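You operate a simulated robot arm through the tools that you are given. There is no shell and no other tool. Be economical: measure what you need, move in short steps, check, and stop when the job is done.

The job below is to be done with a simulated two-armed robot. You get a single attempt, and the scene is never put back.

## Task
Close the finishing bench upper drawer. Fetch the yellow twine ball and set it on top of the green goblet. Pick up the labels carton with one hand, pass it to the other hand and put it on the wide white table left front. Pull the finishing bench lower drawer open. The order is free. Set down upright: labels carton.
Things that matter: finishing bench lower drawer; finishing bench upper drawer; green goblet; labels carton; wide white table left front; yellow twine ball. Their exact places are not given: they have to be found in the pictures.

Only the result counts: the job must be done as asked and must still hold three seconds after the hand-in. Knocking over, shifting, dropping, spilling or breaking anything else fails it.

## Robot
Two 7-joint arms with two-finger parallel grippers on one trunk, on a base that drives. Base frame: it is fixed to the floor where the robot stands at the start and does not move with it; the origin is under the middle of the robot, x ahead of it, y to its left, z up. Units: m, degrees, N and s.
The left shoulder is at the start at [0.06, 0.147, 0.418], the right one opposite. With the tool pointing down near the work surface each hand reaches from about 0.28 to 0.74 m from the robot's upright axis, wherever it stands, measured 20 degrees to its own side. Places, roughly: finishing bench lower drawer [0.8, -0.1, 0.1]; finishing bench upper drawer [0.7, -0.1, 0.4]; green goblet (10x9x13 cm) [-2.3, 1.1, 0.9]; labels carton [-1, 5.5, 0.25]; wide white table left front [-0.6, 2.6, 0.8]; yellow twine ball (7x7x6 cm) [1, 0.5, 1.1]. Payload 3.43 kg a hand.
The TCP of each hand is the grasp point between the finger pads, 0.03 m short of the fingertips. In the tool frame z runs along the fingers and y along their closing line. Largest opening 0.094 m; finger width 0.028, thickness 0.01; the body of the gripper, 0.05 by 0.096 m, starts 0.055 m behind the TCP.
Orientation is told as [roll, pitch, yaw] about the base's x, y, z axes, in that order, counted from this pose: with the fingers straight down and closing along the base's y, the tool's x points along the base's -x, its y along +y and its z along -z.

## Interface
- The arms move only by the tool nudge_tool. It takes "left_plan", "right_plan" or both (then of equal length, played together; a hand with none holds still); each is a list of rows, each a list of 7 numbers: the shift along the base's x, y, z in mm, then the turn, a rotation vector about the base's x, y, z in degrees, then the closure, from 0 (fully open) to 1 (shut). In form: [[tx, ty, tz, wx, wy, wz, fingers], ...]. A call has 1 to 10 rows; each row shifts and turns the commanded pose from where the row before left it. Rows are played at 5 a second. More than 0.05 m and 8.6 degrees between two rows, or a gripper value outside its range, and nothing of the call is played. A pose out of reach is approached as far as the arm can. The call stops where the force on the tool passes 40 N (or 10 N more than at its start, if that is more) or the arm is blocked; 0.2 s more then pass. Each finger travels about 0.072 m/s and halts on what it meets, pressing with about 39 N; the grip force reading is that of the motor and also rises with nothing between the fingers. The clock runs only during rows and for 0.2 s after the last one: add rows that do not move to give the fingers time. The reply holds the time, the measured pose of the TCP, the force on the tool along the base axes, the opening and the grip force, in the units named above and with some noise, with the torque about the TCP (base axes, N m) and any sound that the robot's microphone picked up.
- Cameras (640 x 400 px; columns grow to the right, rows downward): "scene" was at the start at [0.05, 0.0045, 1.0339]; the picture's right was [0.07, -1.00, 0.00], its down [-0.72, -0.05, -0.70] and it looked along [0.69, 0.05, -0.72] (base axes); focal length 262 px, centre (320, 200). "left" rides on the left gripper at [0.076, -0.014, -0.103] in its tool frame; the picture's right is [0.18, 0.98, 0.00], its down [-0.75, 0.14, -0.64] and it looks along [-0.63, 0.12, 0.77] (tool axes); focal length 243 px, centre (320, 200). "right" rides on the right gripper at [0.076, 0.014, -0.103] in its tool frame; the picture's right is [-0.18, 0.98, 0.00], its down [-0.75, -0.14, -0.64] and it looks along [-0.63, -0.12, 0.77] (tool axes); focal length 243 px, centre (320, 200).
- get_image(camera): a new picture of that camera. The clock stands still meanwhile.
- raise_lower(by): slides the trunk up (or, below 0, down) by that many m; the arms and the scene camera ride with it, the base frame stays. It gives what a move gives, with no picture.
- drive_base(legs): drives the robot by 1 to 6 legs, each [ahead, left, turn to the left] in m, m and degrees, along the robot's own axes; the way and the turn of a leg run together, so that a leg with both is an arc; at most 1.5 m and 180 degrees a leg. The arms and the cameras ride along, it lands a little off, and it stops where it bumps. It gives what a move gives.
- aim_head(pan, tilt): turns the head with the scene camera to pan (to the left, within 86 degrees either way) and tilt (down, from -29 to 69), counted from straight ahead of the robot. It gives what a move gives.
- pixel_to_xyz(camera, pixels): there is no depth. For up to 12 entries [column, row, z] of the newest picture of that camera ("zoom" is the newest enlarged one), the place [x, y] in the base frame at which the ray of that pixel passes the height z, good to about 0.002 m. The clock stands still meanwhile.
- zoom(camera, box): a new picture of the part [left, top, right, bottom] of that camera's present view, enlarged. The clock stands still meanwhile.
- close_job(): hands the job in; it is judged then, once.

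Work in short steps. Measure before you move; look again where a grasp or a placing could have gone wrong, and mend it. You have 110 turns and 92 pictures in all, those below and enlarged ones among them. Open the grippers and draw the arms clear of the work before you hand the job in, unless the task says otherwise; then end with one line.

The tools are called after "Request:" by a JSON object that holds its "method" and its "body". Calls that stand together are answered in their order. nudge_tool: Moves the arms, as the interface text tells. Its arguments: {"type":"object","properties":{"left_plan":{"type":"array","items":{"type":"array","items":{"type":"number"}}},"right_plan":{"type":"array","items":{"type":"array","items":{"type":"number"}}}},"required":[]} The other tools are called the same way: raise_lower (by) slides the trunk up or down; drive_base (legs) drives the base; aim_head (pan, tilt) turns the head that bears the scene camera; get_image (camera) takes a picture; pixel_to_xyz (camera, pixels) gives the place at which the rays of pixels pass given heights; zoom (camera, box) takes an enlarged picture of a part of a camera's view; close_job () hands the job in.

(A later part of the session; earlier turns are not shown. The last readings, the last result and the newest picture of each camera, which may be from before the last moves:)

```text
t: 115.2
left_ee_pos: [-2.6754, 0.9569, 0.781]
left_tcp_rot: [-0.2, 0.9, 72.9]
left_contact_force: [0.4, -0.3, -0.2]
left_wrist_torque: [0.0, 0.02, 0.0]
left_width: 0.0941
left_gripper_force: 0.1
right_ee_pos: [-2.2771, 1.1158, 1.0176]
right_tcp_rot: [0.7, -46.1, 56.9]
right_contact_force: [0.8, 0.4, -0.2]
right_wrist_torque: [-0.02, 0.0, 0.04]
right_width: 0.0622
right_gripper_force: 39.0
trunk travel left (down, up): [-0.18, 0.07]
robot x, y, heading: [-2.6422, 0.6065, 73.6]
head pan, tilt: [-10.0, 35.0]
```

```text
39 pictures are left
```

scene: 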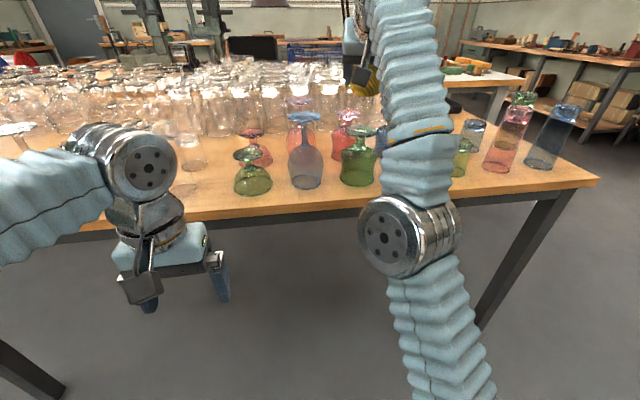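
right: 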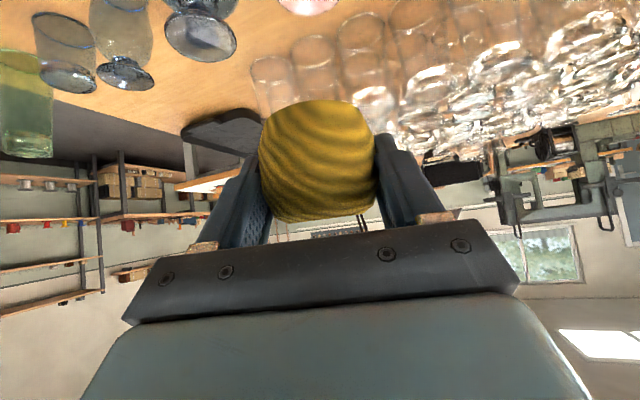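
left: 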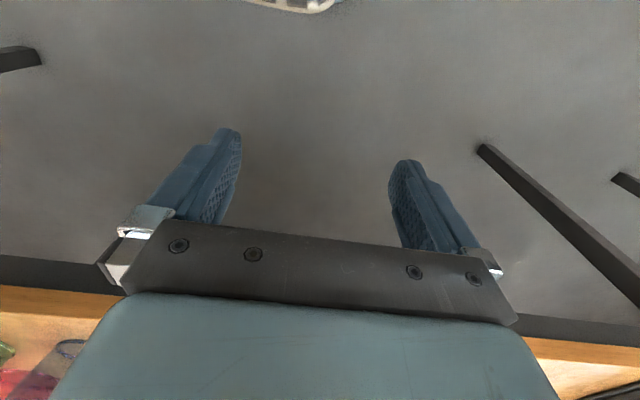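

The left hand is clear of the table edge and the ball hangs over the goblet. I lower another 55 mm and look closely.

Request:
{"method": "raise_lower", "body": {"by": -0.055}}

Request:
{"method": "aim_head", "body": {"pan": -25, "tilt": 30}}

Request:
{"method": "get_image", "body": {"camera": "scene"}}

Request:
{"method": "get_image", "body": {"camera": "right"}}

```text
t: 116.2
left_ee_pos: [-2.6766, 0.9573, 0.7267]
left_tcp_rot: [-0.2, 0.9, 72.8]
left_contact_force: [1.6, -0.8, -0.5]
left_wrist_torque: [-0.01, 0.01, 0.0]
left_width: 0.0938
left_gripper_force: 0.0
right_ee_pos: [-2.2762, 1.1165, 0.9624]
right_tcp_rot: [0.8, -46.1, 56.9]
right_contact_force: [-0.3, 0.0, 0.1]
right_wrist_torque: [-0.01, -0.02, 0.01]
right_width: 0.0622
right_gripper_force: 39.2
trunk travel left (down, up): [-0.125, 0.125]
robot x, y, heading: [-2.6372, 0.605, 73.5]
head pan, tilt: [-10.0, 35.0]
```

```text
t: 116.9
left_ee_pos: [-2.677, 0.9566, 0.7274]
left_tcp_rot: [-0.2, 0.9, 72.8]
left_contact_force: [-0.1, -0.4, 0.3]
left_wrist_torque: [-0.04, 0.03, 0.03]
left_width: 0.0937
left_gripper_force: 0.0
right_ee_pos: [-2.2764, 1.116, 0.9632]
right_tcp_rot: [0.8, -45.9, 56.9]
right_contact_force: [-0.2, 0.1, -0.7]
right_wrist_torque: [-0.01, -0.01, -0.01]
right_width: 0.0622
right_gripper_force: 38.8
trunk travel left (down, up): [-0.125, 0.125]
robot x, y, heading: [-2.6397, 0.6116, 73.2]
head pan, tilt: [-25.0, 30.0]
```

```text
38 pictures are left
```

scene: 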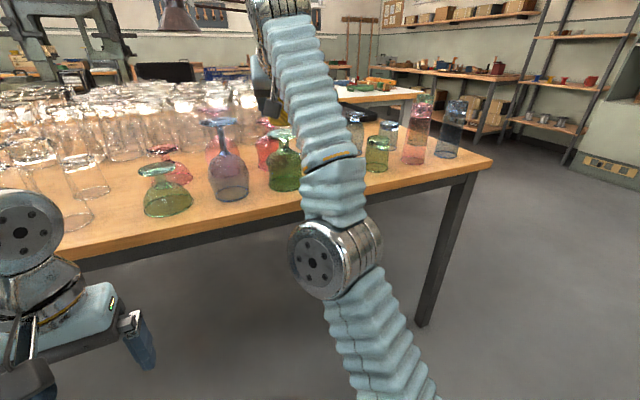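

```text
37 pictures are left
```

right: 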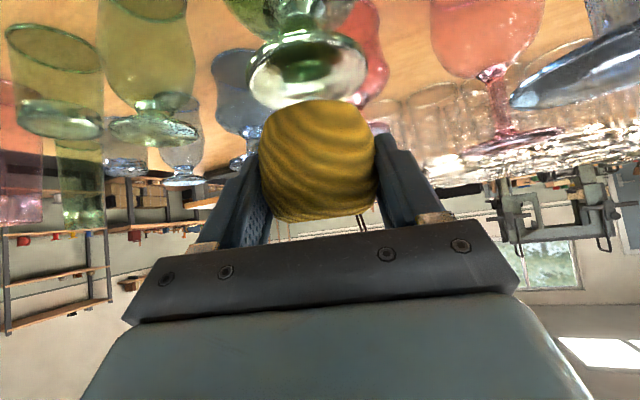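

Upside-down view: goblet disc at (307,75), ball just over it. I check the disc centre's position by ray.

Request:
{"method": "pixel_to_xyz", "body": {"camera": "right", "pixels": [[307, 73, 0.89], [307, 73, 0.9], [307, 73, 0.91], [317, 161, 0.945], [317, 161, 0.95], [307, 108, 0.9], [307, 38, 0.9]]}}

```text
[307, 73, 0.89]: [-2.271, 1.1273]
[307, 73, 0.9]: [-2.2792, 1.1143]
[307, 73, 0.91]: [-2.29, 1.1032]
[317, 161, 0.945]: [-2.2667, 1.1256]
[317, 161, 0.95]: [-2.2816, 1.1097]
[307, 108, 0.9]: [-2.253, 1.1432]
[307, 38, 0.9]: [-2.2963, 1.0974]
```

Alignment is within 3–4 mm. I lower gently: 12 mm, then small steps while watching the force.

Request:
{"method": "raise_lower", "body": {"by": -0.012}}

Request:
{"method": "get_image", "body": {"camera": "right"}}

```text
t: 117.5
left_ee_pos: [-2.6758, 0.9573, 0.715]
left_tcp_rot: [-0.3, 0.9, 72.9]
left_contact_force: [-0.2, -0.2, 0.4]
left_wrist_torque: [0.01, -0.03, 0.01]
left_width: 0.0941
left_gripper_force: 0.0
right_ee_pos: [-2.2772, 1.1163, 0.9511]
right_tcp_rot: [0.8, -46.0, 56.9]
right_contact_force: [-0.2, 0.4, -1.0]
right_wrist_torque: [0.02, 0.0, -0.01]
right_width: 0.0622
right_gripper_force: 39.2
trunk travel left (down, up): [-0.113, 0.137]
robot x, y, heading: [-2.6347, 0.6117, 73.2]
head pan, tilt: [-25.0, 30.0]
```

```text
36 pictures are left
```

right: 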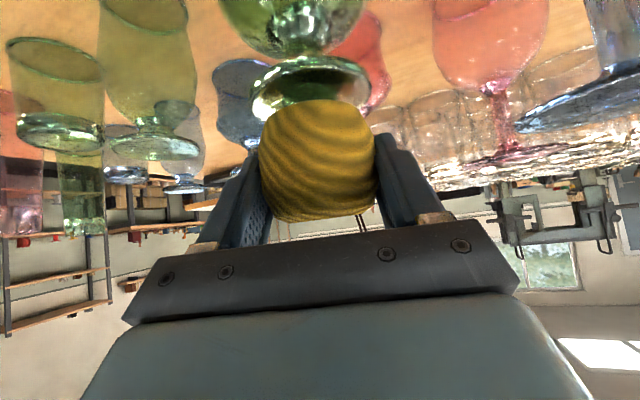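

Still no contact; 5 mm more.

Request:
{"method": "raise_lower", "body": {"by": -0.005}}

Request:
{"method": "raise_lower", "body": {"by": -0.003}}

```text
t: 118.1
left_ee_pos: [-2.6772, 0.956, 0.7094]
left_tcp_rot: [-0.2, 1.0, 72.9]
left_contact_force: [0.1, 0.5, 1.0]
left_wrist_torque: [0.01, -0.02, 0.0]
left_width: 0.0941
left_gripper_force: 0.1
right_ee_pos: [-2.2783, 1.1153, 0.9455]
right_tcp_rot: [0.8, -45.9, 56.9]
right_contact_force: [-0.4, 0.1, 1.4]
right_wrist_torque: [0.01, -0.02, 0.02]
right_width: 0.0623
right_gripper_force: 39.5
trunk travel left (down, up): [-0.108, 0.142]
robot x, y, heading: [-2.638, 0.6046, 73.7]
head pan, tilt: [-25.0, 30.0]
```

```text
t: 118.6
left_ee_pos: [-2.6769, 0.9555, 0.7081]
left_tcp_rot: [-0.4, 1.0, 72.9]
left_contact_force: [-0.2, 0.0, 0.2]
left_wrist_torque: [-0.01, 0.0, 0.01]
left_width: 0.094
left_gripper_force: 0.1
right_ee_pos: [-2.277, 1.1147, 0.9447]
right_tcp_rot: [1.0, -46.3, 56.7]
right_contact_force: [2.3, 7.4, 26.3]
right_wrist_torque: [0.13, -0.37, 0.05]
right_width: 0.0623
right_gripper_force: 39.3
trunk travel left (down, up): [-0.105, 0.145]
robot x, y, heading: [-2.6399, 0.6039, 73.4]
head pan, tilt: [-25.0, 30.0]
```

Contact (26 N up at TCP z 0.9447). I ease 2 mm and inspect before opening.

Request:
{"method": "raise_lower", "body": {"by": 0.002}}

Request:
{"method": "get_image", "body": {"camera": "right"}}

```text
t: 119.1
left_ee_pos: [-2.6774, 0.9559, 0.7099]
left_tcp_rot: [-0.2, 0.9, 72.9]
left_contact_force: [0.0, -0.1, -0.2]
left_wrist_torque: [0.0, -0.05, -0.01]
left_width: 0.0939
left_gripper_force: 0.0
right_ee_pos: [-2.2775, 1.1141, 0.945]
right_tcp_rot: [0.8, -46.1, 56.9]
right_contact_force: [3.5, 4.3, 21.8]
right_wrist_torque: [0.1, -0.35, -0.03]
right_width: 0.0621
right_gripper_force: 39.4
trunk travel left (down, up): [-0.107, 0.143]
robot x, y, heading: [-2.636, 0.611, 73.7]
head pan, tilt: [-25.0, 30.0]
```

```text
35 pictures are left
```

right: 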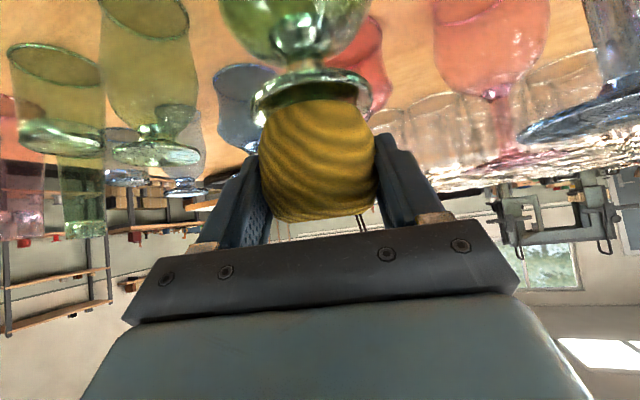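

The ball sits on the disc (disc cols 253–372, ball 258–376). I ease another 1.5 mm and open slowly.

Request:
{"method": "raise_lower", "body": {"by": 0.0015}}

Request:
{"method": "nudge_tool", "body": {"right_plan": [[0, 0, 0, 0, 0, 0, 0.36], [0, 0, 0, 0, 0, 0, 0.32], [0, 0, 0, 0, 0, 0, 0.26], [0, 0, 0, 0, 0, 0, 0.2], [0, 0, 0, 0, 0, 0, 0.15], [0, 0, 0, 0, 0, 0, 0.15]]}}

Request:
{"method": "get_image", "body": {"camera": "right"}}

```text
t: 119.6
left_ee_pos: [-2.6764, 0.9567, 0.711]
left_tcp_rot: [-0.2, 0.8, 72.8]
left_contact_force: [0.2, 0.4, -0.1]
left_wrist_torque: [-0.04, -0.03, 0.02]
left_width: 0.0939
left_gripper_force: 0.0
right_ee_pos: [-2.2781, 1.1149, 0.9453]
right_tcp_rot: [0.8, -45.9, 56.8]
right_contact_force: [1.2, -1.9, 6.8]
right_wrist_torque: [-0.06, -0.22, -0.07]
right_width: 0.0625
right_gripper_force: 39.2
trunk travel left (down, up): [-0.108, 0.142]
robot x, y, heading: [-2.6351, 0.6103, 73.5]
head pan, tilt: [-25.0, 30.0]
```

```text
t: 121.0
left_ee_pos: [-2.6764, 0.9572, 0.7099]
left_tcp_rot: [-0.2, 0.9, 72.8]
left_contact_force: [0.4, 0.7, 0.5]
left_wrist_torque: [0.0, -0.01, 0.02]
left_width: 0.0941
left_gripper_force: 0.1
right_ee_pos: [-2.2762, 1.1153, 0.9452]
right_tcp_rot: [0.9, -46.0, 56.8]
right_contact_force: [-0.1, 0.2, -0.5]
right_wrist_torque: [0.02, -0.03, -0.03]
right_width: 0.0798
right_gripper_force: 0.0
trunk travel left (down, up): [-0.108, 0.142]
robot x, y, heading: [-2.6378, 0.6063, 73.4]
head pan, tilt: [-25.0, 30.0]
```

```text
34 pictures are left
```

right: 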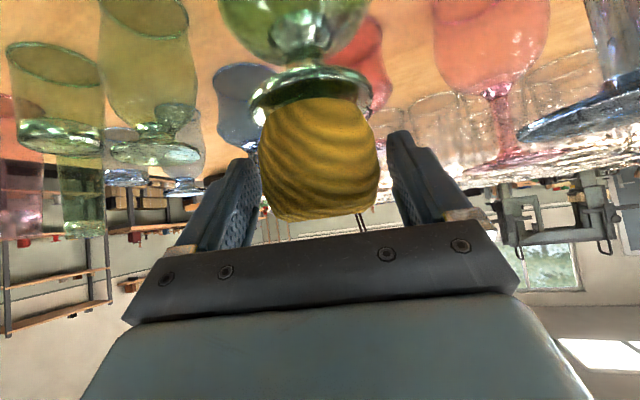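

The ball rests alone on the goblet. I open fully and rise straight up with the trunk, then check.

Request:
{"method": "nudge_tool", "body": {"right_plan": [[0, 0, 0, 0, 0, 0, 0.08], [0, 0, 0, 0, 0, 0, 0.04]]}}

Request:
{"method": "raise_lower", "body": {"by": 0.13}}

Request:
{"method": "drive_base", "body": {"legs": [[-0.3, 0, 0]]}}

Request:
{"method": "get_image", "body": {"camera": "scene"}}

```text
t: 121.6
left_ee_pos: [-2.6768, 0.9561, 0.7105]
left_tcp_rot: [-0.2, 0.9, 72.9]
left_contact_force: [-0.9, 0.3, 0.5]
left_wrist_torque: [-0.01, -0.03, -0.01]
left_width: 0.0939
left_gripper_force: 0.1
right_ee_pos: [-2.2786, 1.1152, 0.9458]
right_tcp_rot: [0.8, -46.0, 57.0]
right_contact_force: [0.1, 0.5, 0.6]
right_wrist_torque: [0.0, 0.03, -0.03]
right_width: 0.0902
right_gripper_force: 0.1
trunk travel left (down, up): [-0.108, 0.142]
robot x, y, heading: [-2.643, 0.6098, 73.3]
head pan, tilt: [-25.0, 30.0]
```

```text
t: 123.2
left_ee_pos: [-2.6763, 0.9568, 0.84]
left_tcp_rot: [-0.1, 1.0, 72.9]
left_contact_force: [0.6, 0.1, 0.1]
left_wrist_torque: [0.02, -0.01, 0.04]
left_width: 0.0941
left_gripper_force: 0.1
right_ee_pos: [-2.2775, 1.1152, 1.0745]
right_tcp_rot: [0.9, -46.0, 56.9]
right_contact_force: [0.9, -0.8, -0.1]
right_wrist_torque: [0.02, 0.01, 0.01]
right_width: 0.0902
right_gripper_force: 0.0
trunk travel left (down, up): [-0.238, 0.012]
robot x, y, heading: [-2.638, 0.6087, 73.6]
head pan, tilt: [-25.0, 30.0]
```

```text
t: 125.2
left_ee_pos: [-2.7633, 0.6649, 0.8408]
left_tcp_rot: [-0.1, 0.9, 73.0]
left_contact_force: [-0.6, 0.8, 0.1]
left_wrist_torque: [0.0, -0.01, -0.02]
left_width: 0.0941
left_gripper_force: 0.2
right_ee_pos: [-2.364, 0.8252, 1.0754]
right_tcp_rot: [0.8, -46.1, 56.9]
right_contact_force: [1.0, -0.4, 0.6]
right_wrist_torque: [-0.02, 0.01, 0.01]
right_width: 0.0901
right_gripper_force: 0.2
trunk travel left (down, up): [-0.238, 0.012]
robot x, y, heading: [-2.7222, 0.3162, 73.6]
head pan, tilt: [-25.0, 30.0]
```

```text
33 pictures are left
```

scene: 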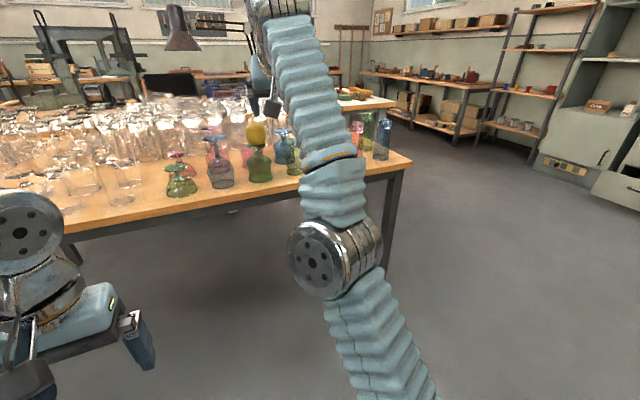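

The ball stands on the green goblet at (257,132). I put the right hand back to fingers-down, then drive out of the aisle toward the corridor leading to the far wall.

Request:
{"method": "nudge_tool", "body": {"right_plan": [[0, 0, -20, -6.42, 4.17, 0, 0], [0, 0, -20, -6.42, 4.17, 0, 0], [0, 0, -20, -6.42, 4.17, 0, 0], [0, 0, -20, -6.42, 4.17, 0, 0], [0, 0, -20, -6.42, 4.17, 0, 0], [0, 0, -20, -6.42, 4.17, 0, 0], [0, 0, -20, 0, 0, 8.3, 0], [0, 0, -20, 0, 0, 8.3, 0]]}}

Request:
{"method": "drive_base", "body": {"legs": [[0, 0, -90.6], [1.5, 0, 0], [0.7, 0, 0], [0, 0, 90], [1.45, -0.5, 0]]}}

Request:
{"method": "aim_head", "body": {"pan": 15, "tilt": 20}}

Request:
{"method": "get_image", "body": {"camera": "scene"}}

```text
t: 127.0
left_ee_pos: [-2.7636, 0.6651, 0.8409]
left_tcp_rot: [-0.2, 0.9, 72.9]
left_contact_force: [0.2, -0.2, -0.9]
left_wrist_torque: [0.01, -0.02, 0.0]
left_width: 0.0939
left_gripper_force: 0.2
right_ee_pos: [-2.3721, 0.8043, 0.9469]
right_tcp_rot: [0.7, -19.3, 73.7]
right_contact_force: [-0.4, -0.5, 1.6]
right_wrist_torque: [0.03, 0.0, -0.03]
right_width: 0.0941
right_gripper_force: 0.0
right hand out of reach, approached as far as the arm can: row 1, 2, 3, 4, 5, 6
trunk travel left (down, up): [-0.238, 0.012]
robot x, y, heading: [-2.7257, 0.3188, 73.6]
head pan, tilt: [-25.0, 30.0]
```

```text
refused: leg 5 is longer than a leg can be; nothing moved
```

```text
t: 128.1
left_ee_pos: [-2.7619, 0.6656, 0.8398]
left_tcp_rot: [-0.2, 0.9, 72.9]
left_contact_force: [0.8, -0.2, -0.7]
left_wrist_torque: [0.0, -0.03, 0.02]
left_width: 0.0941
left_gripper_force: 0.0
right_ee_pos: [-2.3705, 0.8045, 0.9479]
right_tcp_rot: [0.8, -19.2, 73.5]
right_contact_force: [-0.4, -0.1, -0.4]
right_wrist_torque: [-0.01, -0.01, 0.01]
right_width: 0.094
right_gripper_force: 0.1
trunk travel left (down, up): [-0.238, 0.012]
robot x, y, heading: [-2.7227, 0.3221, 73.6]
head pan, tilt: [15.0, 20.0]
```

```text
32 pictures are left
```

scene: 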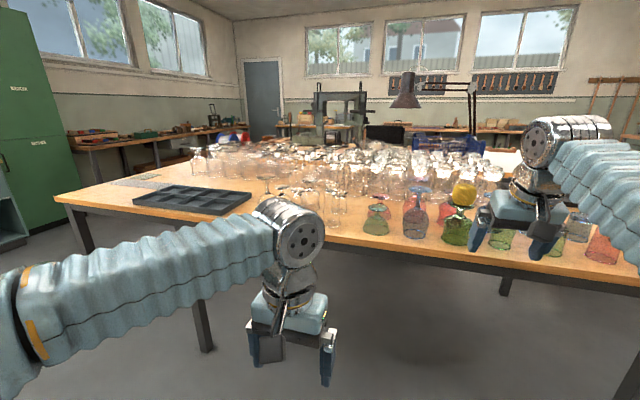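

Only the drive was refused (leg too long). I redo it with the last leg split.

Request:
{"method": "drive_base", "body": {"legs": [[0, 0, -90.6], [1.5, 0, 0], [0.7, 0, 0], [0, 0, 90], [0, -0.5, 0], [1.4, 0, 0]]}}

Request:
{"method": "get_image", "body": {"camera": "scene"}}

```text
t: 155.6
left_ee_pos: [0.1562, 1.298, 0.841]
left_tcp_rot: [-0.1, 0.9, 74.4]
left_contact_force: [-0.3, -0.6, 0.7]
left_wrist_torque: [0.03, -0.04, 0.0]
left_width: 0.0939
left_gripper_force: 0.0
right_ee_pos: [0.5445, 1.4481, 0.9466]
right_tcp_rot: [0.8, -19.2, 75.1]
right_contact_force: [0.4, 0.0, 0.9]
right_wrist_torque: [0.0, -0.03, 0.01]
right_width: 0.094
right_gripper_force: 0.1
trunk travel left (down, up): [-0.238, 0.012]
robot x, y, heading: [0.2046, 0.9488, 75.1]
head pan, tilt: [15.0, 20.0]
```

```text
31 pictures are left
```

scene: 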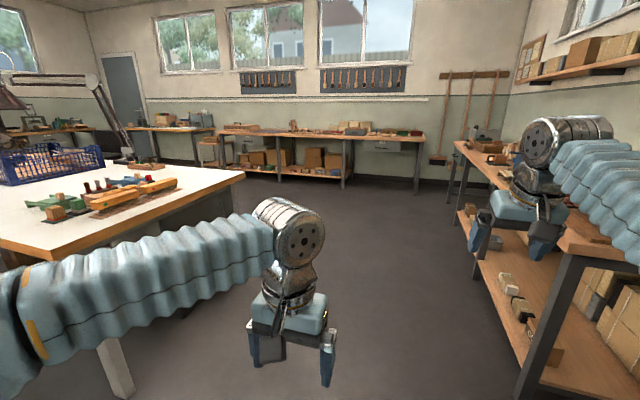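

The far bench carries several boxes on its lower shelf near (250–330,158). I zoom there and note the free spots on the white table.

Request:
{"method": "zoom", "body": {"camera": "scene", "box": [200, 115, 360, 195]}}

Request:
{"method": "pixel_to_xyz", "body": {"camera": "scene", "pixels": [[278, 180, 0.0], [340, 188, 0.0], [260, 168, 0.2], [314, 172, 0.2], [330, 178, 0.2], [243, 172, 0.8], [70, 262, 0.8], [150, 190, 0.8]]}}

```text
4.00 times, centred on (280, 155) of scene
```

zoom: 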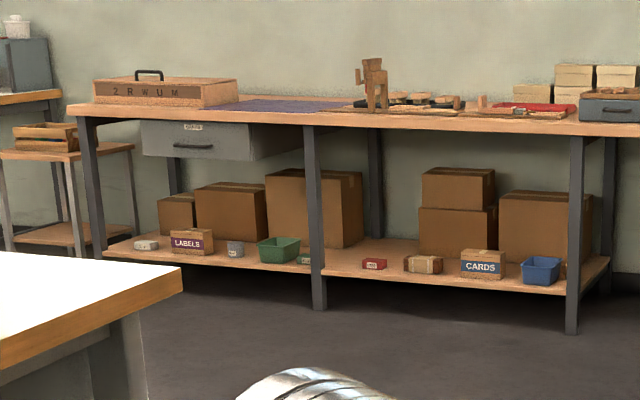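

```text
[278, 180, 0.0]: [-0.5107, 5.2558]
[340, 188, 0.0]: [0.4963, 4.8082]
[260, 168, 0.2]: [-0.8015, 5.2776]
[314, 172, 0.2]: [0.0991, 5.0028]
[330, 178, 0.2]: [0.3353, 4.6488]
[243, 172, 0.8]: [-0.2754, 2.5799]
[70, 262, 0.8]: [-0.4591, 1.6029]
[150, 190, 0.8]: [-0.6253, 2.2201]
```

The LABELS carton is at zoom (191,241), on the bench's low shelf between a white block and a tin. I drive forward along the corridor, then left behind the white table, and look closer.

Request:
{"method": "drive_base", "body": {"legs": [[1.5, 0, 0], [1.2, 0, 0], [0, 1.4, 0], [0, 0.6, 0]]}}

Request:
{"method": "aim_head", "body": {"pan": 0, "tilt": 38}}

Request:
{"method": "get_image", "body": {"camera": "scene"}}

```text
t: 178.1
left_ee_pos: [-1.114, 4.3852, 0.8408]
left_tcp_rot: [-0.1, 0.9, 74.7]
left_contact_force: [0.1, 0.4, -0.1]
left_wrist_torque: [0.02, 0.01, -0.02]
left_width: 0.0941
left_gripper_force: 0.1
right_ee_pos: [-0.7268, 4.5351, 0.9469]
right_tcp_rot: [0.7, -19.2, 75.4]
right_contact_force: [-0.9, -0.1, 0.0]
right_wrist_torque: [0.01, -0.01, -0.03]
right_width: 0.094
right_gripper_force: 0.0
trunk travel left (down, up): [-0.238, 0.012]
robot x, y, heading: [-1.0628, 4.0411, 75.2]
head pan, tilt: [15.0, 20.0]
```

```text
t: 178.9
left_ee_pos: [-1.1136, 4.3854, 0.8411]
left_tcp_rot: [-0.2, 0.9, 74.7]
left_contact_force: [-0.1, -0.2, -0.1]
left_wrist_torque: [0.02, 0.01, 0.01]
left_width: 0.0939
left_gripper_force: 0.1
right_ee_pos: [-0.7256, 4.5359, 0.9463]
right_tcp_rot: [0.9, -19.2, 75.3]
right_contact_force: [-0.1, -0.7, 0.6]
right_wrist_torque: [0.04, 0.01, 0.0]
right_width: 0.094
right_gripper_force: 0.0
trunk travel left (down, up): [-0.238, 0.012]
robot x, y, heading: [-1.0636, 4.0383, 75.5]
head pan, tilt: [0.0, 38.0]
```

```text
29 pictures are left
```

scene: 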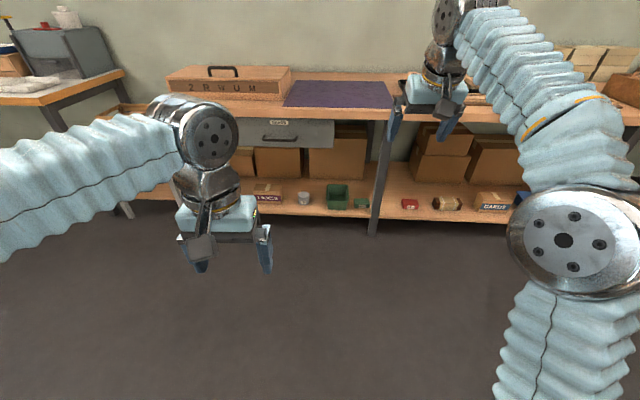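

The carton is partly hidden behind the left hand. I slide the base left and lower the trunk so that it shows clear of the arms.

Request:
{"method": "raise_lower", "body": {"by": -0.12}}

Request:
{"method": "drive_base", "body": {"legs": [[0.15, -0.2, 0]]}}

Request:
{"method": "aim_head", "body": {"pan": 15, "tilt": 35}}

Request:
{"method": "get_image", "body": {"camera": "scene"}}

```text
t: 180.4
left_ee_pos: [-1.1132, 4.3851, 0.7217]
left_tcp_rot: [-0.2, 0.8, 74.7]
left_contact_force: [0.3, -0.3, -0.4]
left_wrist_torque: [-0.01, 0.02, -0.03]
left_width: 0.0941
left_gripper_force: 0.1
right_ee_pos: [-0.7261, 4.5359, 0.8275]
right_tcp_rot: [0.9, -19.2, 75.4]
right_contact_force: [0.2, -0.4, -0.4]
right_wrist_torque: [0.0, 0.04, -0.05]
right_width: 0.0943
right_gripper_force: 0.0
trunk travel left (down, up): [-0.118, 0.132]
robot x, y, heading: [-1.0659, 4.0357, 75.1]
head pan, tilt: [0.0, 38.0]
```

```text
t: 182.2
left_ee_pos: [-0.8821, 4.4788, 0.7199]
left_tcp_rot: [-0.3, 0.9, 74.7]
left_contact_force: [0.4, 0.0, 0.3]
left_wrist_torque: [0.03, 0.0, 0.0]
left_width: 0.094
left_gripper_force: 0.0
right_ee_pos: [-0.4944, 4.6294, 0.8282]
right_tcp_rot: [0.7, -19.2, 75.3]
right_contact_force: [0.9, 0.1, 0.6]
right_wrist_torque: [-0.01, -0.02, 0.04]
right_width: 0.0941
right_gripper_force: 0.1
trunk travel left (down, up): [-0.118, 0.132]
robot x, y, heading: [-0.8315, 4.1339, 75.6]
head pan, tilt: [0.0, 38.0]
```

```text
t: 183.0
left_ee_pos: [-0.8813, 4.4789, 0.7213]
left_tcp_rot: [-0.2, 0.9, 74.8]
left_contact_force: [-0.9, 0.0, -0.3]
left_wrist_torque: [0.0, 0.02, 0.02]
left_width: 0.0937
left_gripper_force: 0.1
right_ee_pos: [-0.4934, 4.6305, 0.8266]
right_tcp_rot: [0.8, -19.1, 75.3]
right_contact_force: [0.4, 0.5, 0.0]
right_wrist_torque: [-0.03, -0.01, 0.0]
right_width: 0.0936
right_gripper_force: 0.0
trunk travel left (down, up): [-0.118, 0.132]
robot x, y, heading: [-0.8304, 4.1335, 75.4]
head pan, tilt: [15.0, 35.0]
```

```text
28 pictures are left
```

scene: 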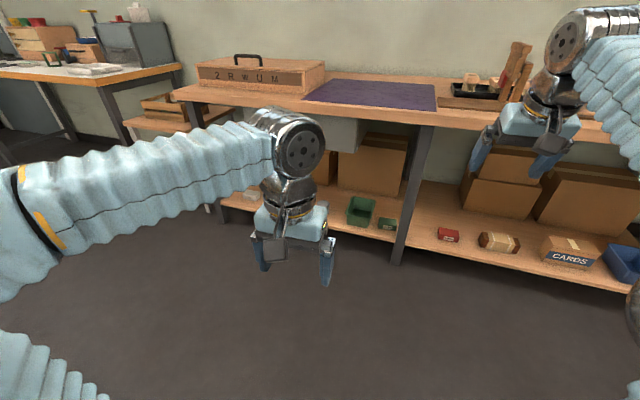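

The left hand still covers the carton (≈(-1.04,5.46)). I move so that the carton lies centrally between the arms.

Request:
{"method": "drive_base", "body": {"legs": [[0, 0.54, 0], [0.3, 0, 0]]}}

Request:
{"method": "aim_head", "body": {"pan": 0, "tilt": 48}}

Request:
{"method": "get_image", "body": {"camera": "scene"}}

```text
t: 187.7
left_ee_pos: [-1.3118, 4.9091, 0.72]
left_tcp_rot: [-0.2, 0.9, 73.5]
left_contact_force: [-0.2, -0.2, -0.2]
left_wrist_torque: [-0.04, -0.02, 0.02]
left_width: 0.0942
left_gripper_force: 0.0
right_ee_pos: [-0.922, 5.0509, 0.8265]
right_tcp_rot: [0.8, -19.1, 74.2]
right_contact_force: [-0.5, 0.1, 0.2]
right_wrist_torque: [0.0, -0.01, -0.01]
right_width: 0.0937
right_gripper_force: 0.1
trunk travel left (down, up): [-0.118, 0.132]
robot x, y, heading: [-1.2703, 4.5593, 74.1]
head pan, tilt: [15.0, 35.0]
```

```text
t: 188.5
left_ee_pos: [-1.3124, 4.9087, 0.7205]
left_tcp_rot: [-0.2, 1.0, 73.6]
left_contact_force: [0.0, -1.0, 0.3]
left_wrist_torque: [-0.01, -0.01, -0.01]
left_width: 0.0941
left_gripper_force: 0.1
right_ee_pos: [-0.9228, 5.0518, 0.827]
right_tcp_rot: [0.8, -19.2, 74.2]
right_contact_force: [-0.1, -0.9, -0.5]
right_wrist_torque: [-0.01, 0.05, -0.01]
right_width: 0.0938
right_gripper_force: 0.1
trunk travel left (down, up): [-0.118, 0.132]
robot x, y, heading: [-1.2702, 4.5654, 74.6]
head pan, tilt: [0.0, 48.0]
```

```text
27 pictures are left
```

scene: 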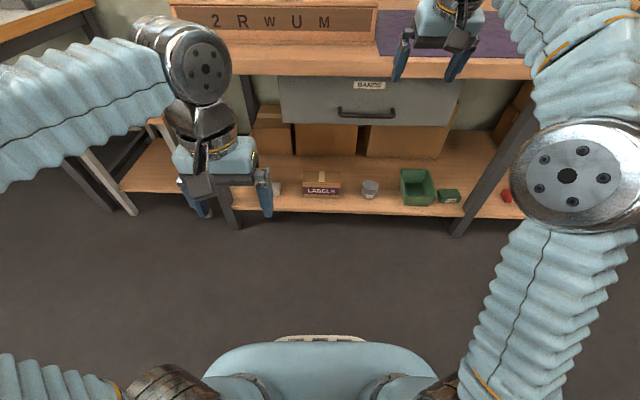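

Now the LABELS carton is clear at (321,184). I zoom and measure it, the shelf and the legs.

Request:
{"method": "zoom", "body": {"camera": "scene", "box": [256, 140, 416, 240]}}

Request:
{"method": "pixel_to_xyz", "body": {"camera": "scene", "pixels": [[240, 226, 0.0], [457, 235, 0.0], [303, 197, 0.2], [340, 197, 0.2], [303, 197, 0.15], [340, 197, 0.15], [306, 173, 0.27], [340, 173, 0.27], [304, 186, 0.27], [340, 186, 0.27], [300, 213, 0.17], [380, 215, 0.17]]}}

```text
4.00 times, centred on (336, 190) of scene
```

zoom: 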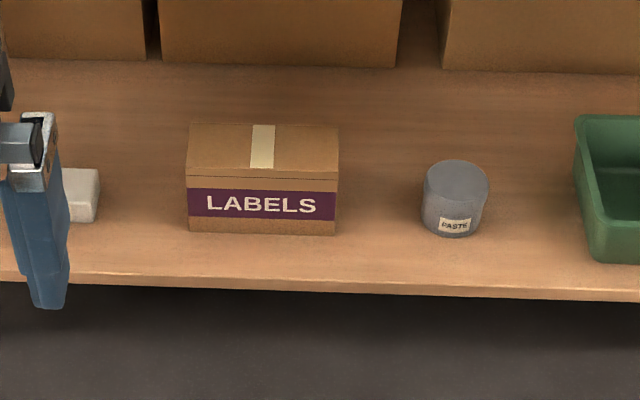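

```text
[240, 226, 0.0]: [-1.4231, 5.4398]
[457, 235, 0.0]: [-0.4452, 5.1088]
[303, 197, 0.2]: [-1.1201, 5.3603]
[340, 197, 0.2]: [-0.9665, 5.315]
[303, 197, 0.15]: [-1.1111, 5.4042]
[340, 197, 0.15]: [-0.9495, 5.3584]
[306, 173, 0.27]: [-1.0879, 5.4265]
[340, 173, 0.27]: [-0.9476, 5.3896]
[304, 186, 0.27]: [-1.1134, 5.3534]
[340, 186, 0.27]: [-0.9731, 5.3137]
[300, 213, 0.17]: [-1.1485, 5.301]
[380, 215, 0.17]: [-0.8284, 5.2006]
```

Carton ≈17×8.5×7.6 cm, centre ≈(-1.016,5.43), shelf ≈0.14. I'll take it from above with the left hand, closing front-to-back near its left end. First I turn both hands by 90° (cameras outward), retract the right one, and lower the left.

Request:
{"method": "nudge_tool", "body": {"left_plan": [[1, 4, -25, 0, 0, -8.5, 0], [1, 4, -25, 0, 0, -8.5, 0], [1, 4, -25, 0, 0, -8.5, 0], [1, 4, -25, 0, 0, -8.5, 0], [1, 4, -25, 0, 0, -8.5, 0], [1, 4, -25, 0, 0, -8.5, 0], [1, 4, -25, 0, 0, -8.5, 0], [1, 4, -25, 0, 0, -8.5, 0], [1, 4, -25, 0, 0, -8.5, 0], [1, 4, -25, 0, 0, -8.5, 0]], "right_plan": [[-5.5, -19.2, 0, -6.25, 1.8, 0, 0], [-5.5, -19.2, 0, -6.25, 1.8, 0, 0], [-5.5, -19.2, 0, -6.25, 1.8, 0, 0], [-5.5, -19.2, 0, 0, 0, 8.5, 0], [-5.5, -19.2, 0, 0, 0, 8.5, 0], [-5.5, -19.2, 0, 0, 0, 8.5, 0], [-5.5, -19.2, 0, 0, 0, 8.5, 0], [-5.5, -19.2, 0, 0, 0, 8.5, 0], [-5.5, -19.2, 0, 0, 0, 8.5, 0], [0, 0, 0, 0, 0, 8.5, 0]]}}

Request:
{"method": "raise_lower", "body": {"by": -0.115}}

Request:
{"method": "get_image", "body": {"camera": "scene"}}

```text
t: 190.7
left_ee_pos: [-1.3022, 4.9502, 0.4694]
left_tcp_rot: [-0.2, 0.9, -11.6]
left_contact_force: [-0.4, 0.2, 0.4]
left_wrist_torque: [0.01, 0.02, 0.04]
left_width: 0.094
left_gripper_force: 0.0
right_ee_pos: [-0.9693, 4.8882, 0.8272]
right_tcp_rot: [0.8, -3.0, 133.8]
right_contact_force: [0.1, -0.8, 0.7]
right_wrist_torque: [0.03, -0.03, 0.0]
right_width: 0.094
right_gripper_force: 0.0
right hand out of reach, approached as far as the arm can: row 3
trunk travel left (down, up): [-0.118, 0.132]
robot x, y, heading: [-1.2659, 4.56, 74.3]
head pan, tilt: [0.0, 48.0]
```

```text
t: 192.2
left_ee_pos: [-1.3011, 4.9504, 0.3564]
left_tcp_rot: [-0.2, 0.9, -11.3]
left_contact_force: [0.4, -0.8, -0.4]
left_wrist_torque: [-0.02, 0.02, -0.02]
left_width: 0.0942
left_gripper_force: 0.0
right_ee_pos: [-0.9697, 4.8872, 0.7125]
right_tcp_rot: [0.9, -2.9, 133.7]
right_contact_force: [0.5, 0.9, 0.0]
right_wrist_torque: [0.01, -0.04, -0.01]
right_width: 0.0938
right_gripper_force: 0.1
trunk travel left (down, up): [-0.003, 0.246]
robot x, y, heading: [-1.2702, 4.5601, 74.3]
head pan, tilt: [0.0, 48.0]
```

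```text
25 pictures are left
```

scene: 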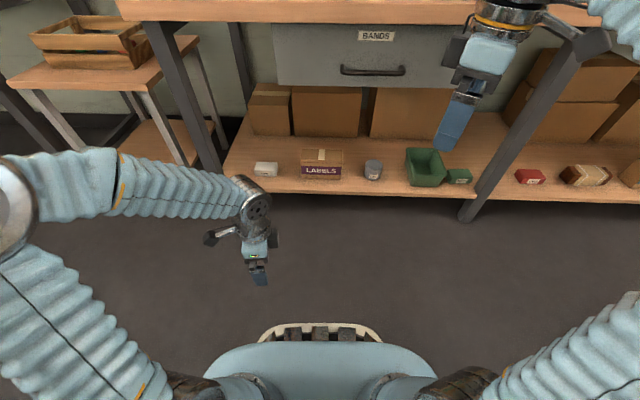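

The arms are well placed. I drive 0.24 m ahead and 0.115 m right, then measure the carton again from close up.

Request:
{"method": "drive_base", "body": {"legs": [[0, -0.115, 0], [0.24, 0, 0]]}}

Request:
{"method": "zoom", "body": {"camera": "scene", "box": [200, 120, 400, 245]}}

```text
t: 194.8
left_ee_pos: [-1.126, 5.1527, 0.3532]
left_tcp_rot: [-0.2, 0.9, -11.4]
left_contact_force: [-0.3, 0.0, -0.8]
left_wrist_torque: [0.0, -0.02, 0.01]
left_width: 0.094
left_gripper_force: 0.0
right_ee_pos: [-0.7932, 5.0912, 0.7122]
right_tcp_rot: [0.8, -2.8, 133.6]
right_contact_force: [-0.6, -0.4, -0.4]
right_wrist_torque: [-0.01, -0.02, 0.01]
right_width: 0.0938
right_gripper_force: 0.0
trunk travel left (down, up): [-0.003, 0.246]
robot x, y, heading: [-1.0906, 4.7651, 74.3]
head pan, tilt: [0.0, 48.0]
```

```text
3.20 times, centred on (300, 182) of scene
```

zoom: 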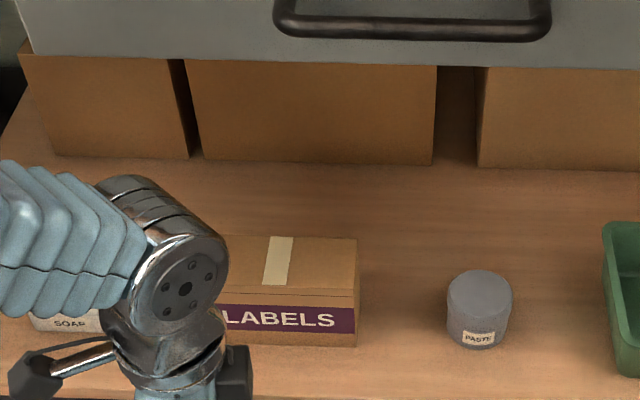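

I query the carton's right-end corners at several heights to fix its z, depth and place.

Request:
{"method": "pixel_to_xyz", "body": {"camera": "scene", "pixels": [[311.6, 227.8, 0.13], [311.6, 227.8, 0.16], [311.6, 210.6, 0.2], [311.6, 210.6, 0.24], [311.2, 194.4, 0.2], [311.2, 194.4, 0.24], [270, 227.8, 0.15], [263, 179, 0.13], [263, 179, 0.16], [311.6, 208, 0.22]]}}

```text
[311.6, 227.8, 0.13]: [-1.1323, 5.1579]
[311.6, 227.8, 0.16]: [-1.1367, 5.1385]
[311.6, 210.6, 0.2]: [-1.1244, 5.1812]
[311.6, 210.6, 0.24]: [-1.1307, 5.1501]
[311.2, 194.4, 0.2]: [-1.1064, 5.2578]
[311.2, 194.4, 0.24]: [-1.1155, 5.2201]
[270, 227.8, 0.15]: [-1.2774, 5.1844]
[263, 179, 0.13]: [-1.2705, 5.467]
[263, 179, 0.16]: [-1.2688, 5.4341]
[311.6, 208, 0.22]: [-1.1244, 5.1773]
```

Those rays belonged to the picture before the drive; I query the zoomed picture instead.

Request:
{"method": "pixel_to_xyz", "body": {"camera": "zoom", "pixels": [[357, 345, 0.13], [357, 345, 0.16], [357, 290, 0.2], [357, 290, 0.24], [356, 238, 0.2], [356, 238, 0.24], [230, 343, 0.15], [320, 165, 0.13], [320, 165, 0.16], [320, 390, 0.14]]}}

```text
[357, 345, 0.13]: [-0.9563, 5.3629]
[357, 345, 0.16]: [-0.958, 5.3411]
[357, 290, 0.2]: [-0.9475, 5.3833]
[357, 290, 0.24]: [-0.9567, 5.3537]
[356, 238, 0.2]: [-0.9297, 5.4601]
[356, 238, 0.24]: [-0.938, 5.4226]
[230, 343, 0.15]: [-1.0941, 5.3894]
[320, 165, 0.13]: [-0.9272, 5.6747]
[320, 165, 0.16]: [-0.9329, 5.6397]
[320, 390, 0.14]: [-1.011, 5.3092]
```

Refined: shelf 0.13, carton top 0.222, depth ≈7.5 cm, centre ≈(-1.024,5.424). I bring the left hand over a point 4 cm left of its centre at z≈0.29 and check with the left camera.

Request:
{"method": "nudge_tool", "body": {"left_plan": [[0, 0, -31, 0, 0, -1.5, 0], [0, 0, -31, 0, 0, -1.5, 0], [9, 40, 0, 0, 0, 0, 0], [9, 40, 0, 0, 0, 0, 0], [9, 40, 0, 0, 0, 0, 0], [9, 40, 0, 0, 0, 0, 0], [9, 40, 0, 0, 0, 0, 0], [9, 40, 0, 0, 0, 0, 0], [9, 41, 0, 0, 0, 0, 0]]}}

Request:
{"method": "get_image", "body": {"camera": "left"}}

Request:
{"method": "get_image", "body": {"camera": "scene"}}

```text
t: 196.9
left_ee_pos: [-1.0745, 5.4168, 0.2741]
left_tcp_rot: [-2.3, 1.2, -14.7]
left_contact_force: [-8.5, 5.6, 190.3]
left_wrist_torque: [10.39, -5.22, 0.62]
left_width: 0.0918
left_gripper_force: 0.1
right_ee_pos: [-0.8015, 5.0828, 0.7155]
right_tcp_rot: [0.6, -2.8, 134.2]
right_contact_force: [-0.3, -0.3, 0.9]
right_wrist_torque: [-0.01, -0.01, 0.02]
right_width: 0.0938
right_gripper_force: 0.0
trunk travel left (down, up): [-0.003, 0.246]
robot x, y, heading: [-1.0934, 4.7577, 74.6]
head pan, tilt: [0.0, 48.0]
stopped in row 9 (left hand): the arm was blocked; the commanded pose is now the measured one
```

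```text
23 pictures are left
```

left: 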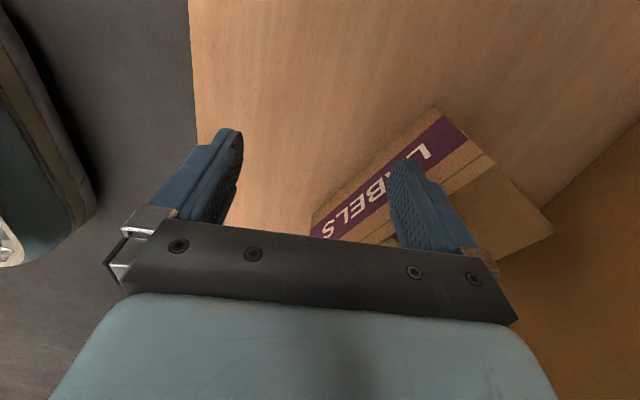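

```text
22 pictures are left
```

scene: 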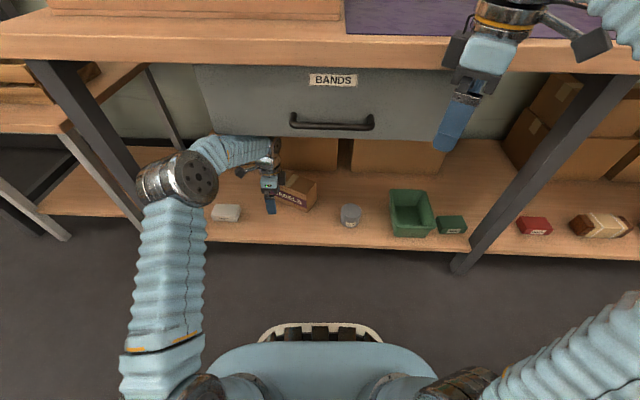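

The hand blocked: its far finger caught the carton and shifted it. I lift and draw back, then look.

Request:
{"method": "nudge_tool", "body": {"left_plan": [[0, 0, 15, 0, 0, 0, 0], [-3, -12, 15, 0, 0, 0, 0], [-8, -30, 5, 0, 0, 0, 0], [-10, -40, 0, 0, 0, 0, 0], [-10, -40, 0, 0, 0, 0, 0], [-10, -40, 0, 0, 0, 0, 0], [-10, -40, 0, 0, 0, 0, 0]]}}

Request:
{"method": "zoom", "body": {"camera": "scene", "box": [200, 130, 400, 255]}}

```text
t: 197.4
left_ee_pos: [-1.0827, 5.4065, 0.2715]
left_tcp_rot: [-5.0, 2.1, -14.7]
left_contact_force: [-0.7, -2.4, -0.6]
left_wrist_torque: [0.2, 0.01, -0.01]
left_width: 0.0928
left_gripper_force: 1.8
right_ee_pos: [-0.7981, 5.0837, 0.7138]
right_tcp_rot: [0.8, -2.7, 134.2]
right_contact_force: [0.2, 0.0, 0.2]
right_wrist_torque: [-0.01, 0.05, 0.02]
right_width: 0.0943
right_gripper_force: 0.0
trunk travel left (down, up): [-0.003, 0.246]
robot x, y, heading: [-1.0966, 4.7537, 74.8]
head pan, tilt: [0.0, 48.0]
stopped in row 2 (left hand): the force on the tool passed its limit at 228 N (the readings are from after the stop); the commanded pose is now the measured one
```

```text
3.20 times, centred on (300, 192) of scene
```

zoom: 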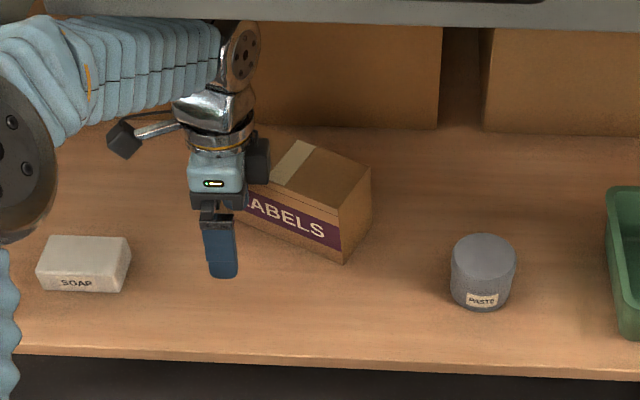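

The wrist is jammed just under the drawer, so no lifting here. I pull the left hand straight back at slightly lower height.

Request:
{"method": "nudge_tool", "body": {"left_plan": [[-2, -8, -3, 0, 0, 0, 0], [-4, -15, -2, 0, 0, 0, 0], [-6, -25, 0, 0, 0, 0, 0], [-10, -38, 0, 0, 0, 0, 0], [-10, -38, 0, 0, 0, 0, 0], [-10, -38, 0, 0, 0, 0, 0], [-10, -38, 0, 0, 0, 0, 0], [-8, -30, 0, 0, 0, 0, 0]]}}

Request:
{"method": "zoom", "body": {"camera": "scene", "box": [200, 130, 400, 255]}}

```text
t: 199.2
left_ee_pos: [-1.1392, 5.184, 0.2749]
left_tcp_rot: [-3.7, 2.2, -14.8]
left_contact_force: [0.5, 0.7, -0.2]
left_wrist_torque: [-0.02, -0.02, -0.01]
left_width: 0.0942
left_gripper_force: 0.0
right_ee_pos: [-0.7975, 5.0852, 0.7118]
right_tcp_rot: [0.9, -2.9, 134.0]
right_contact_force: [0.2, 0.4, 0.0]
right_wrist_torque: [-0.02, 0.03, 0.0]
right_width: 0.0937
right_gripper_force: 0.0
trunk travel left (down, up): [-0.003, 0.246]
robot x, y, heading: [-1.092, 4.7572, 74.5]
head pan, tilt: [0.0, 48.0]
```

```text
3.20 times, centred on (300, 192) of scene
```

zoom: 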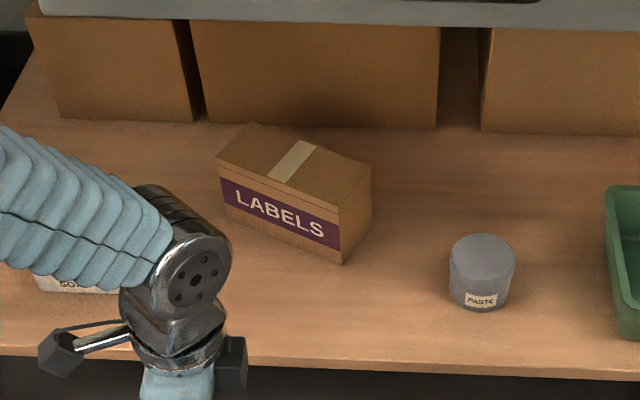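

The carton stands upright, turned. I measure its corners.

Request:
{"method": "pixel_to_xyz", "body": {"camera": "zoom", "pixels": [[344, 264, 0.13], [229, 212, 0.13], [371, 224, 0.13], [338, 206, 0.222], [217, 158, 0.222], [255, 124, 0.222], [371, 165, 0.222]]}}

```text
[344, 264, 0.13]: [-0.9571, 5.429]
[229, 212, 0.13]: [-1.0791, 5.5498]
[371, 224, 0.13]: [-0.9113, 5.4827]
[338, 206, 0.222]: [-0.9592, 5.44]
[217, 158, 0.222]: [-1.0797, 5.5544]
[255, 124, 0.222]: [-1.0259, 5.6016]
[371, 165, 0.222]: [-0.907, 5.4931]
```

Carton corners give: right-end centre ≈(-0.934,5.461), length axis heading ≈136°, depth ≈7.4 cm. I'll take it by its right end with the right hand pointing along that axis, 50° down. I turn and lower the right hand and retract the left.

Request:
{"method": "nudge_tool", "body": {"left_plan": [[-5, -19, 0, 0, 0, 0, 0], [-5, -19, 0, 0, 0, 0, 0], [-5, -19, 0, 0, 0, 0, 0], [-3, -12, 0, 0, 0, 0, 0], [0, 0, 0, 0, 0, 0, 0], [0, 0, 0, 0, 0, 0, 0], [0, 0, 0, 0, 0, 0, 0], [0, 0, 0, 0, 0, 0, 0], [0, 0, 0, 0, 0, 0, 0], [0, 0, 0, 0, 0, 0, 0]], "right_plan": [[0, 0, -30, 0, 0, -8.4, 0], [0, 0, -30, 0, 0, -8.4, 0], [0, 0, -30, 0, 0, -8.4, 0], [0, 0, -30, 0, 0, -8.4, 0], [0, 0, -40, 8.2, 1.45, 0, 0], [0, 0, -40, 8.2, 1.45, 0, 0], [0, 0, -40, 8.2, 1.45, 0, 0], [0, 0, -40, 8.2, 1.45, 0, 0], [0, 0, -40, 8.2, 1.45, 0, 0], [0, 0, -30, 8.2, 1.45, 0, 0]]}}

Request:
{"method": "get_image", "body": {"camera": "scene"}}

```text
t: 201.4
left_ee_pos: [-1.1563, 5.1133, 0.2729]
left_tcp_rot: [-3.7, 2.2, -14.8]
left_contact_force: [0.3, -0.4, 1.2]
left_wrist_torque: [0.02, 0.0, 0.02]
left_width: 0.0943
left_gripper_force: 0.1
right_ee_pos: [-0.7538, 5.1188, 0.3963]
right_tcp_rot: [-0.6, -52.0, 98.8]
right_contact_force: [4.7, -1.0, -7.7]
right_wrist_torque: [0.48, 0.26, 0.19]
right_width: 0.094
right_gripper_force: 0.1
right hand out of reach, approached as far as the arm can: row 9, 10
trunk travel left (down, up): [-0.003, 0.246]
robot x, y, heading: [-1.0954, 4.7577, 75.1]
head pan, tilt: [0.0, 48.0]
```

```text
19 pictures are left
```

scene: 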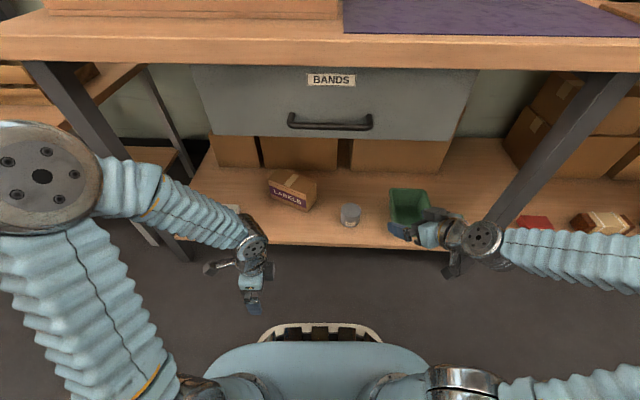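

The right hand couldn't go below 0.396 this close in. I back the base out 0.3 m and turn it 35° left, then extend and lower the right hand in free space.

Request:
{"method": "drive_base", "body": {"legs": [[-0.3, 0, 0], [0, 0, 35]]}}

Request:
{"method": "nudge_tool", "body": {"right_plan": [[-10, 28, 0, -6.0, -4.5, 0, 0], [-10, 28, -10, 0, 0, 0, 0], [-10, 28, -25, 0, 0, 0, 0], [-10, 28, -25, 0, 0, 0, 0], [-10, 28, -25, 0, 0, 0, 0], [-5, 14, -20, 0, 0, 0, 0]]}}

```text
t: 205.1
left_ee_pos: [-1.4274, 4.7283, 0.2739]
left_tcp_rot: [-3.7, 2.2, 19.7]
left_contact_force: [-0.6, 0.1, -0.5]
left_wrist_torque: [0.0, 0.02, -0.02]
left_width: 0.0938
left_gripper_force: 0.1
right_ee_pos: [-1.1135, 4.9574, 0.3947]
right_tcp_rot: [0.3, -51.5, 135.0]
right_contact_force: [0.1, 0.3, -0.3]
right_wrist_torque: [0.0, 0.01, -0.02]
right_width: 0.0941
right_gripper_force: 0.1
trunk travel left (down, up): [-0.003, 0.246]
robot x, y, heading: [-1.1709, 4.4718, 109.0]
head pan, tilt: [0.0, 48.0]
```

```text
t: 206.5
left_ee_pos: [-1.4265, 4.729, 0.2739]
left_tcp_rot: [-3.6, 2.3, 19.7]
left_contact_force: [0.2, -0.1, -0.4]
left_wrist_torque: [0.0, -0.01, 0.02]
left_width: 0.0938
left_gripper_force: 0.1
right_ee_pos: [-1.1533, 5.0737, 0.316]
right_tcp_rot: [1.7, -44.1, 133.9]
right_contact_force: [0.2, 0.0, -0.2]
right_wrist_torque: [-0.02, -0.05, 0.0]
right_width: 0.094
right_gripper_force: 0.1
right hand out of reach, approached as far as the arm can: row 2, 3, 4
trunk travel left (down, up): [-0.003, 0.246]
robot x, y, heading: [-1.1709, 4.4716, 109.2]
head pan, tilt: [0.0, 48.0]
```

The hand is at z 0.316, pointing 46° down. I test in free space that it reaches 0.20, then return to 0.28.

Request:
{"method": "nudge_tool", "body": {"right_plan": [[-2, 6, -30, 0, 0, 0, 0], [-2, 6, -30, 0, 0, 0, 0], [-2, 6, -30, 0, 0, 0, 0], [-2, 6, -26, 0, 0, 0, 0]]}}

Request:
{"method": "nudge_tool", "body": {"right_plan": [[0, 0, 27, 0, 0, 0, 0], [0, 0, 27, 0, 0, 0, 0], [0, 0, 27, 0, 0, 0, 0]]}}

```text
t: 207.5
left_ee_pos: [-1.4282, 4.7287, 0.2746]
left_tcp_rot: [-3.7, 2.2, 19.6]
left_contact_force: [0.3, 0.1, 0.1]
left_wrist_torque: [-0.04, -0.03, 0.0]
left_width: 0.0939
left_gripper_force: 0.1
right_ee_pos: [-1.1619, 5.0983, 0.198]
right_tcp_rot: [1.7, -44.0, 134.0]
right_contact_force: [0.3, 0.0, 0.5]
right_wrist_torque: [0.01, -0.04, 0.03]
right_width: 0.0939
right_gripper_force: 0.0
trunk travel left (down, up): [-0.003, 0.246]
robot x, y, heading: [-1.1715, 4.4715, 109.0]
head pan, tilt: [0.0, 48.0]
```

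```text
t: 208.3
left_ee_pos: [-1.4284, 4.7294, 0.2738]
left_tcp_rot: [-3.6, 2.2, 19.7]
left_contact_force: [0.1, -0.7, 0.4]
left_wrist_torque: [-0.02, 0.02, 0.02]
left_width: 0.0937
left_gripper_force: 0.1
right_ee_pos: [-1.1623, 5.098, 0.2795]
right_tcp_rot: [1.7, -44.1, 133.9]
right_contact_force: [0.1, 1.3, -0.5]
right_wrist_torque: [0.02, 0.05, 0.03]
right_width: 0.0941
right_gripper_force: 0.1
trunk travel left (down, up): [-0.003, 0.246]
robot x, y, heading: [-1.1746, 4.468, 109.0]
head pan, tilt: [0.0, 48.0]
```

Reach is fine. I move the base right 0.316 m and ahead 0.25 m, stopping just short of the spot above the carton's end, and look with the right camera.

Request:
{"method": "drive_base", "body": {"legs": [[0, -0.316, 0], [0.25, 0, 0]]}}

Request:
{"method": "get_image", "body": {"camera": "right"}}

Request:
{"method": "zoom", "body": {"camera": "scene", "box": [250, 100, 490, 250]}}

```text
t: 211.8
left_ee_pos: [-1.2086, 5.068, 0.2736]
left_tcp_rot: [-3.8, 2.5, 19.8]
left_contact_force: [0.0, 0.4, -0.1]
left_wrist_torque: [0.01, -0.02, 0.01]
left_width: 0.0942
left_gripper_force: 0.0
right_ee_pos: [-0.9416, 5.4381, 0.2764]
right_tcp_rot: [2.2, -44.0, 133.5]
right_contact_force: [0.5, 0.7, 0.1]
right_wrist_torque: [0.0, 0.02, -0.02]
right_width: 0.0941
right_gripper_force: 0.1
trunk travel left (down, up): [-0.003, 0.246]
robot x, y, heading: [-0.9556, 4.81, 109.3]
head pan, tilt: [0.0, 48.0]
```

```text
18 pictures are left
```

right: 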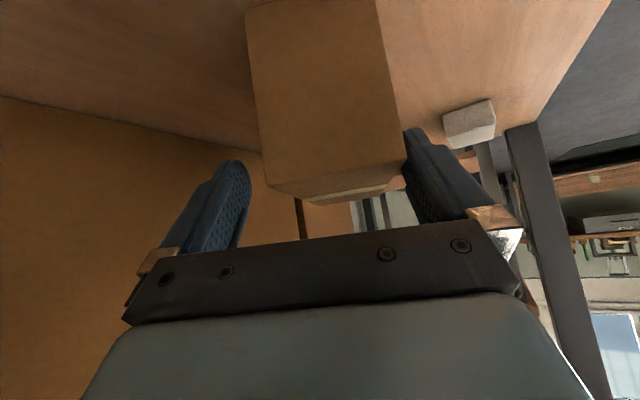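

```text
2.67 times, centred on (370, 175) of scene
```

zoom: 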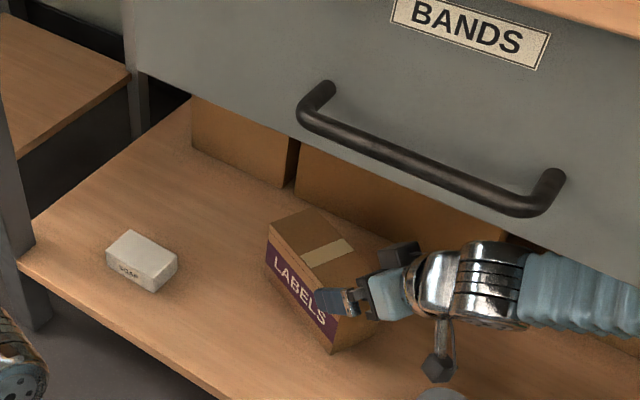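

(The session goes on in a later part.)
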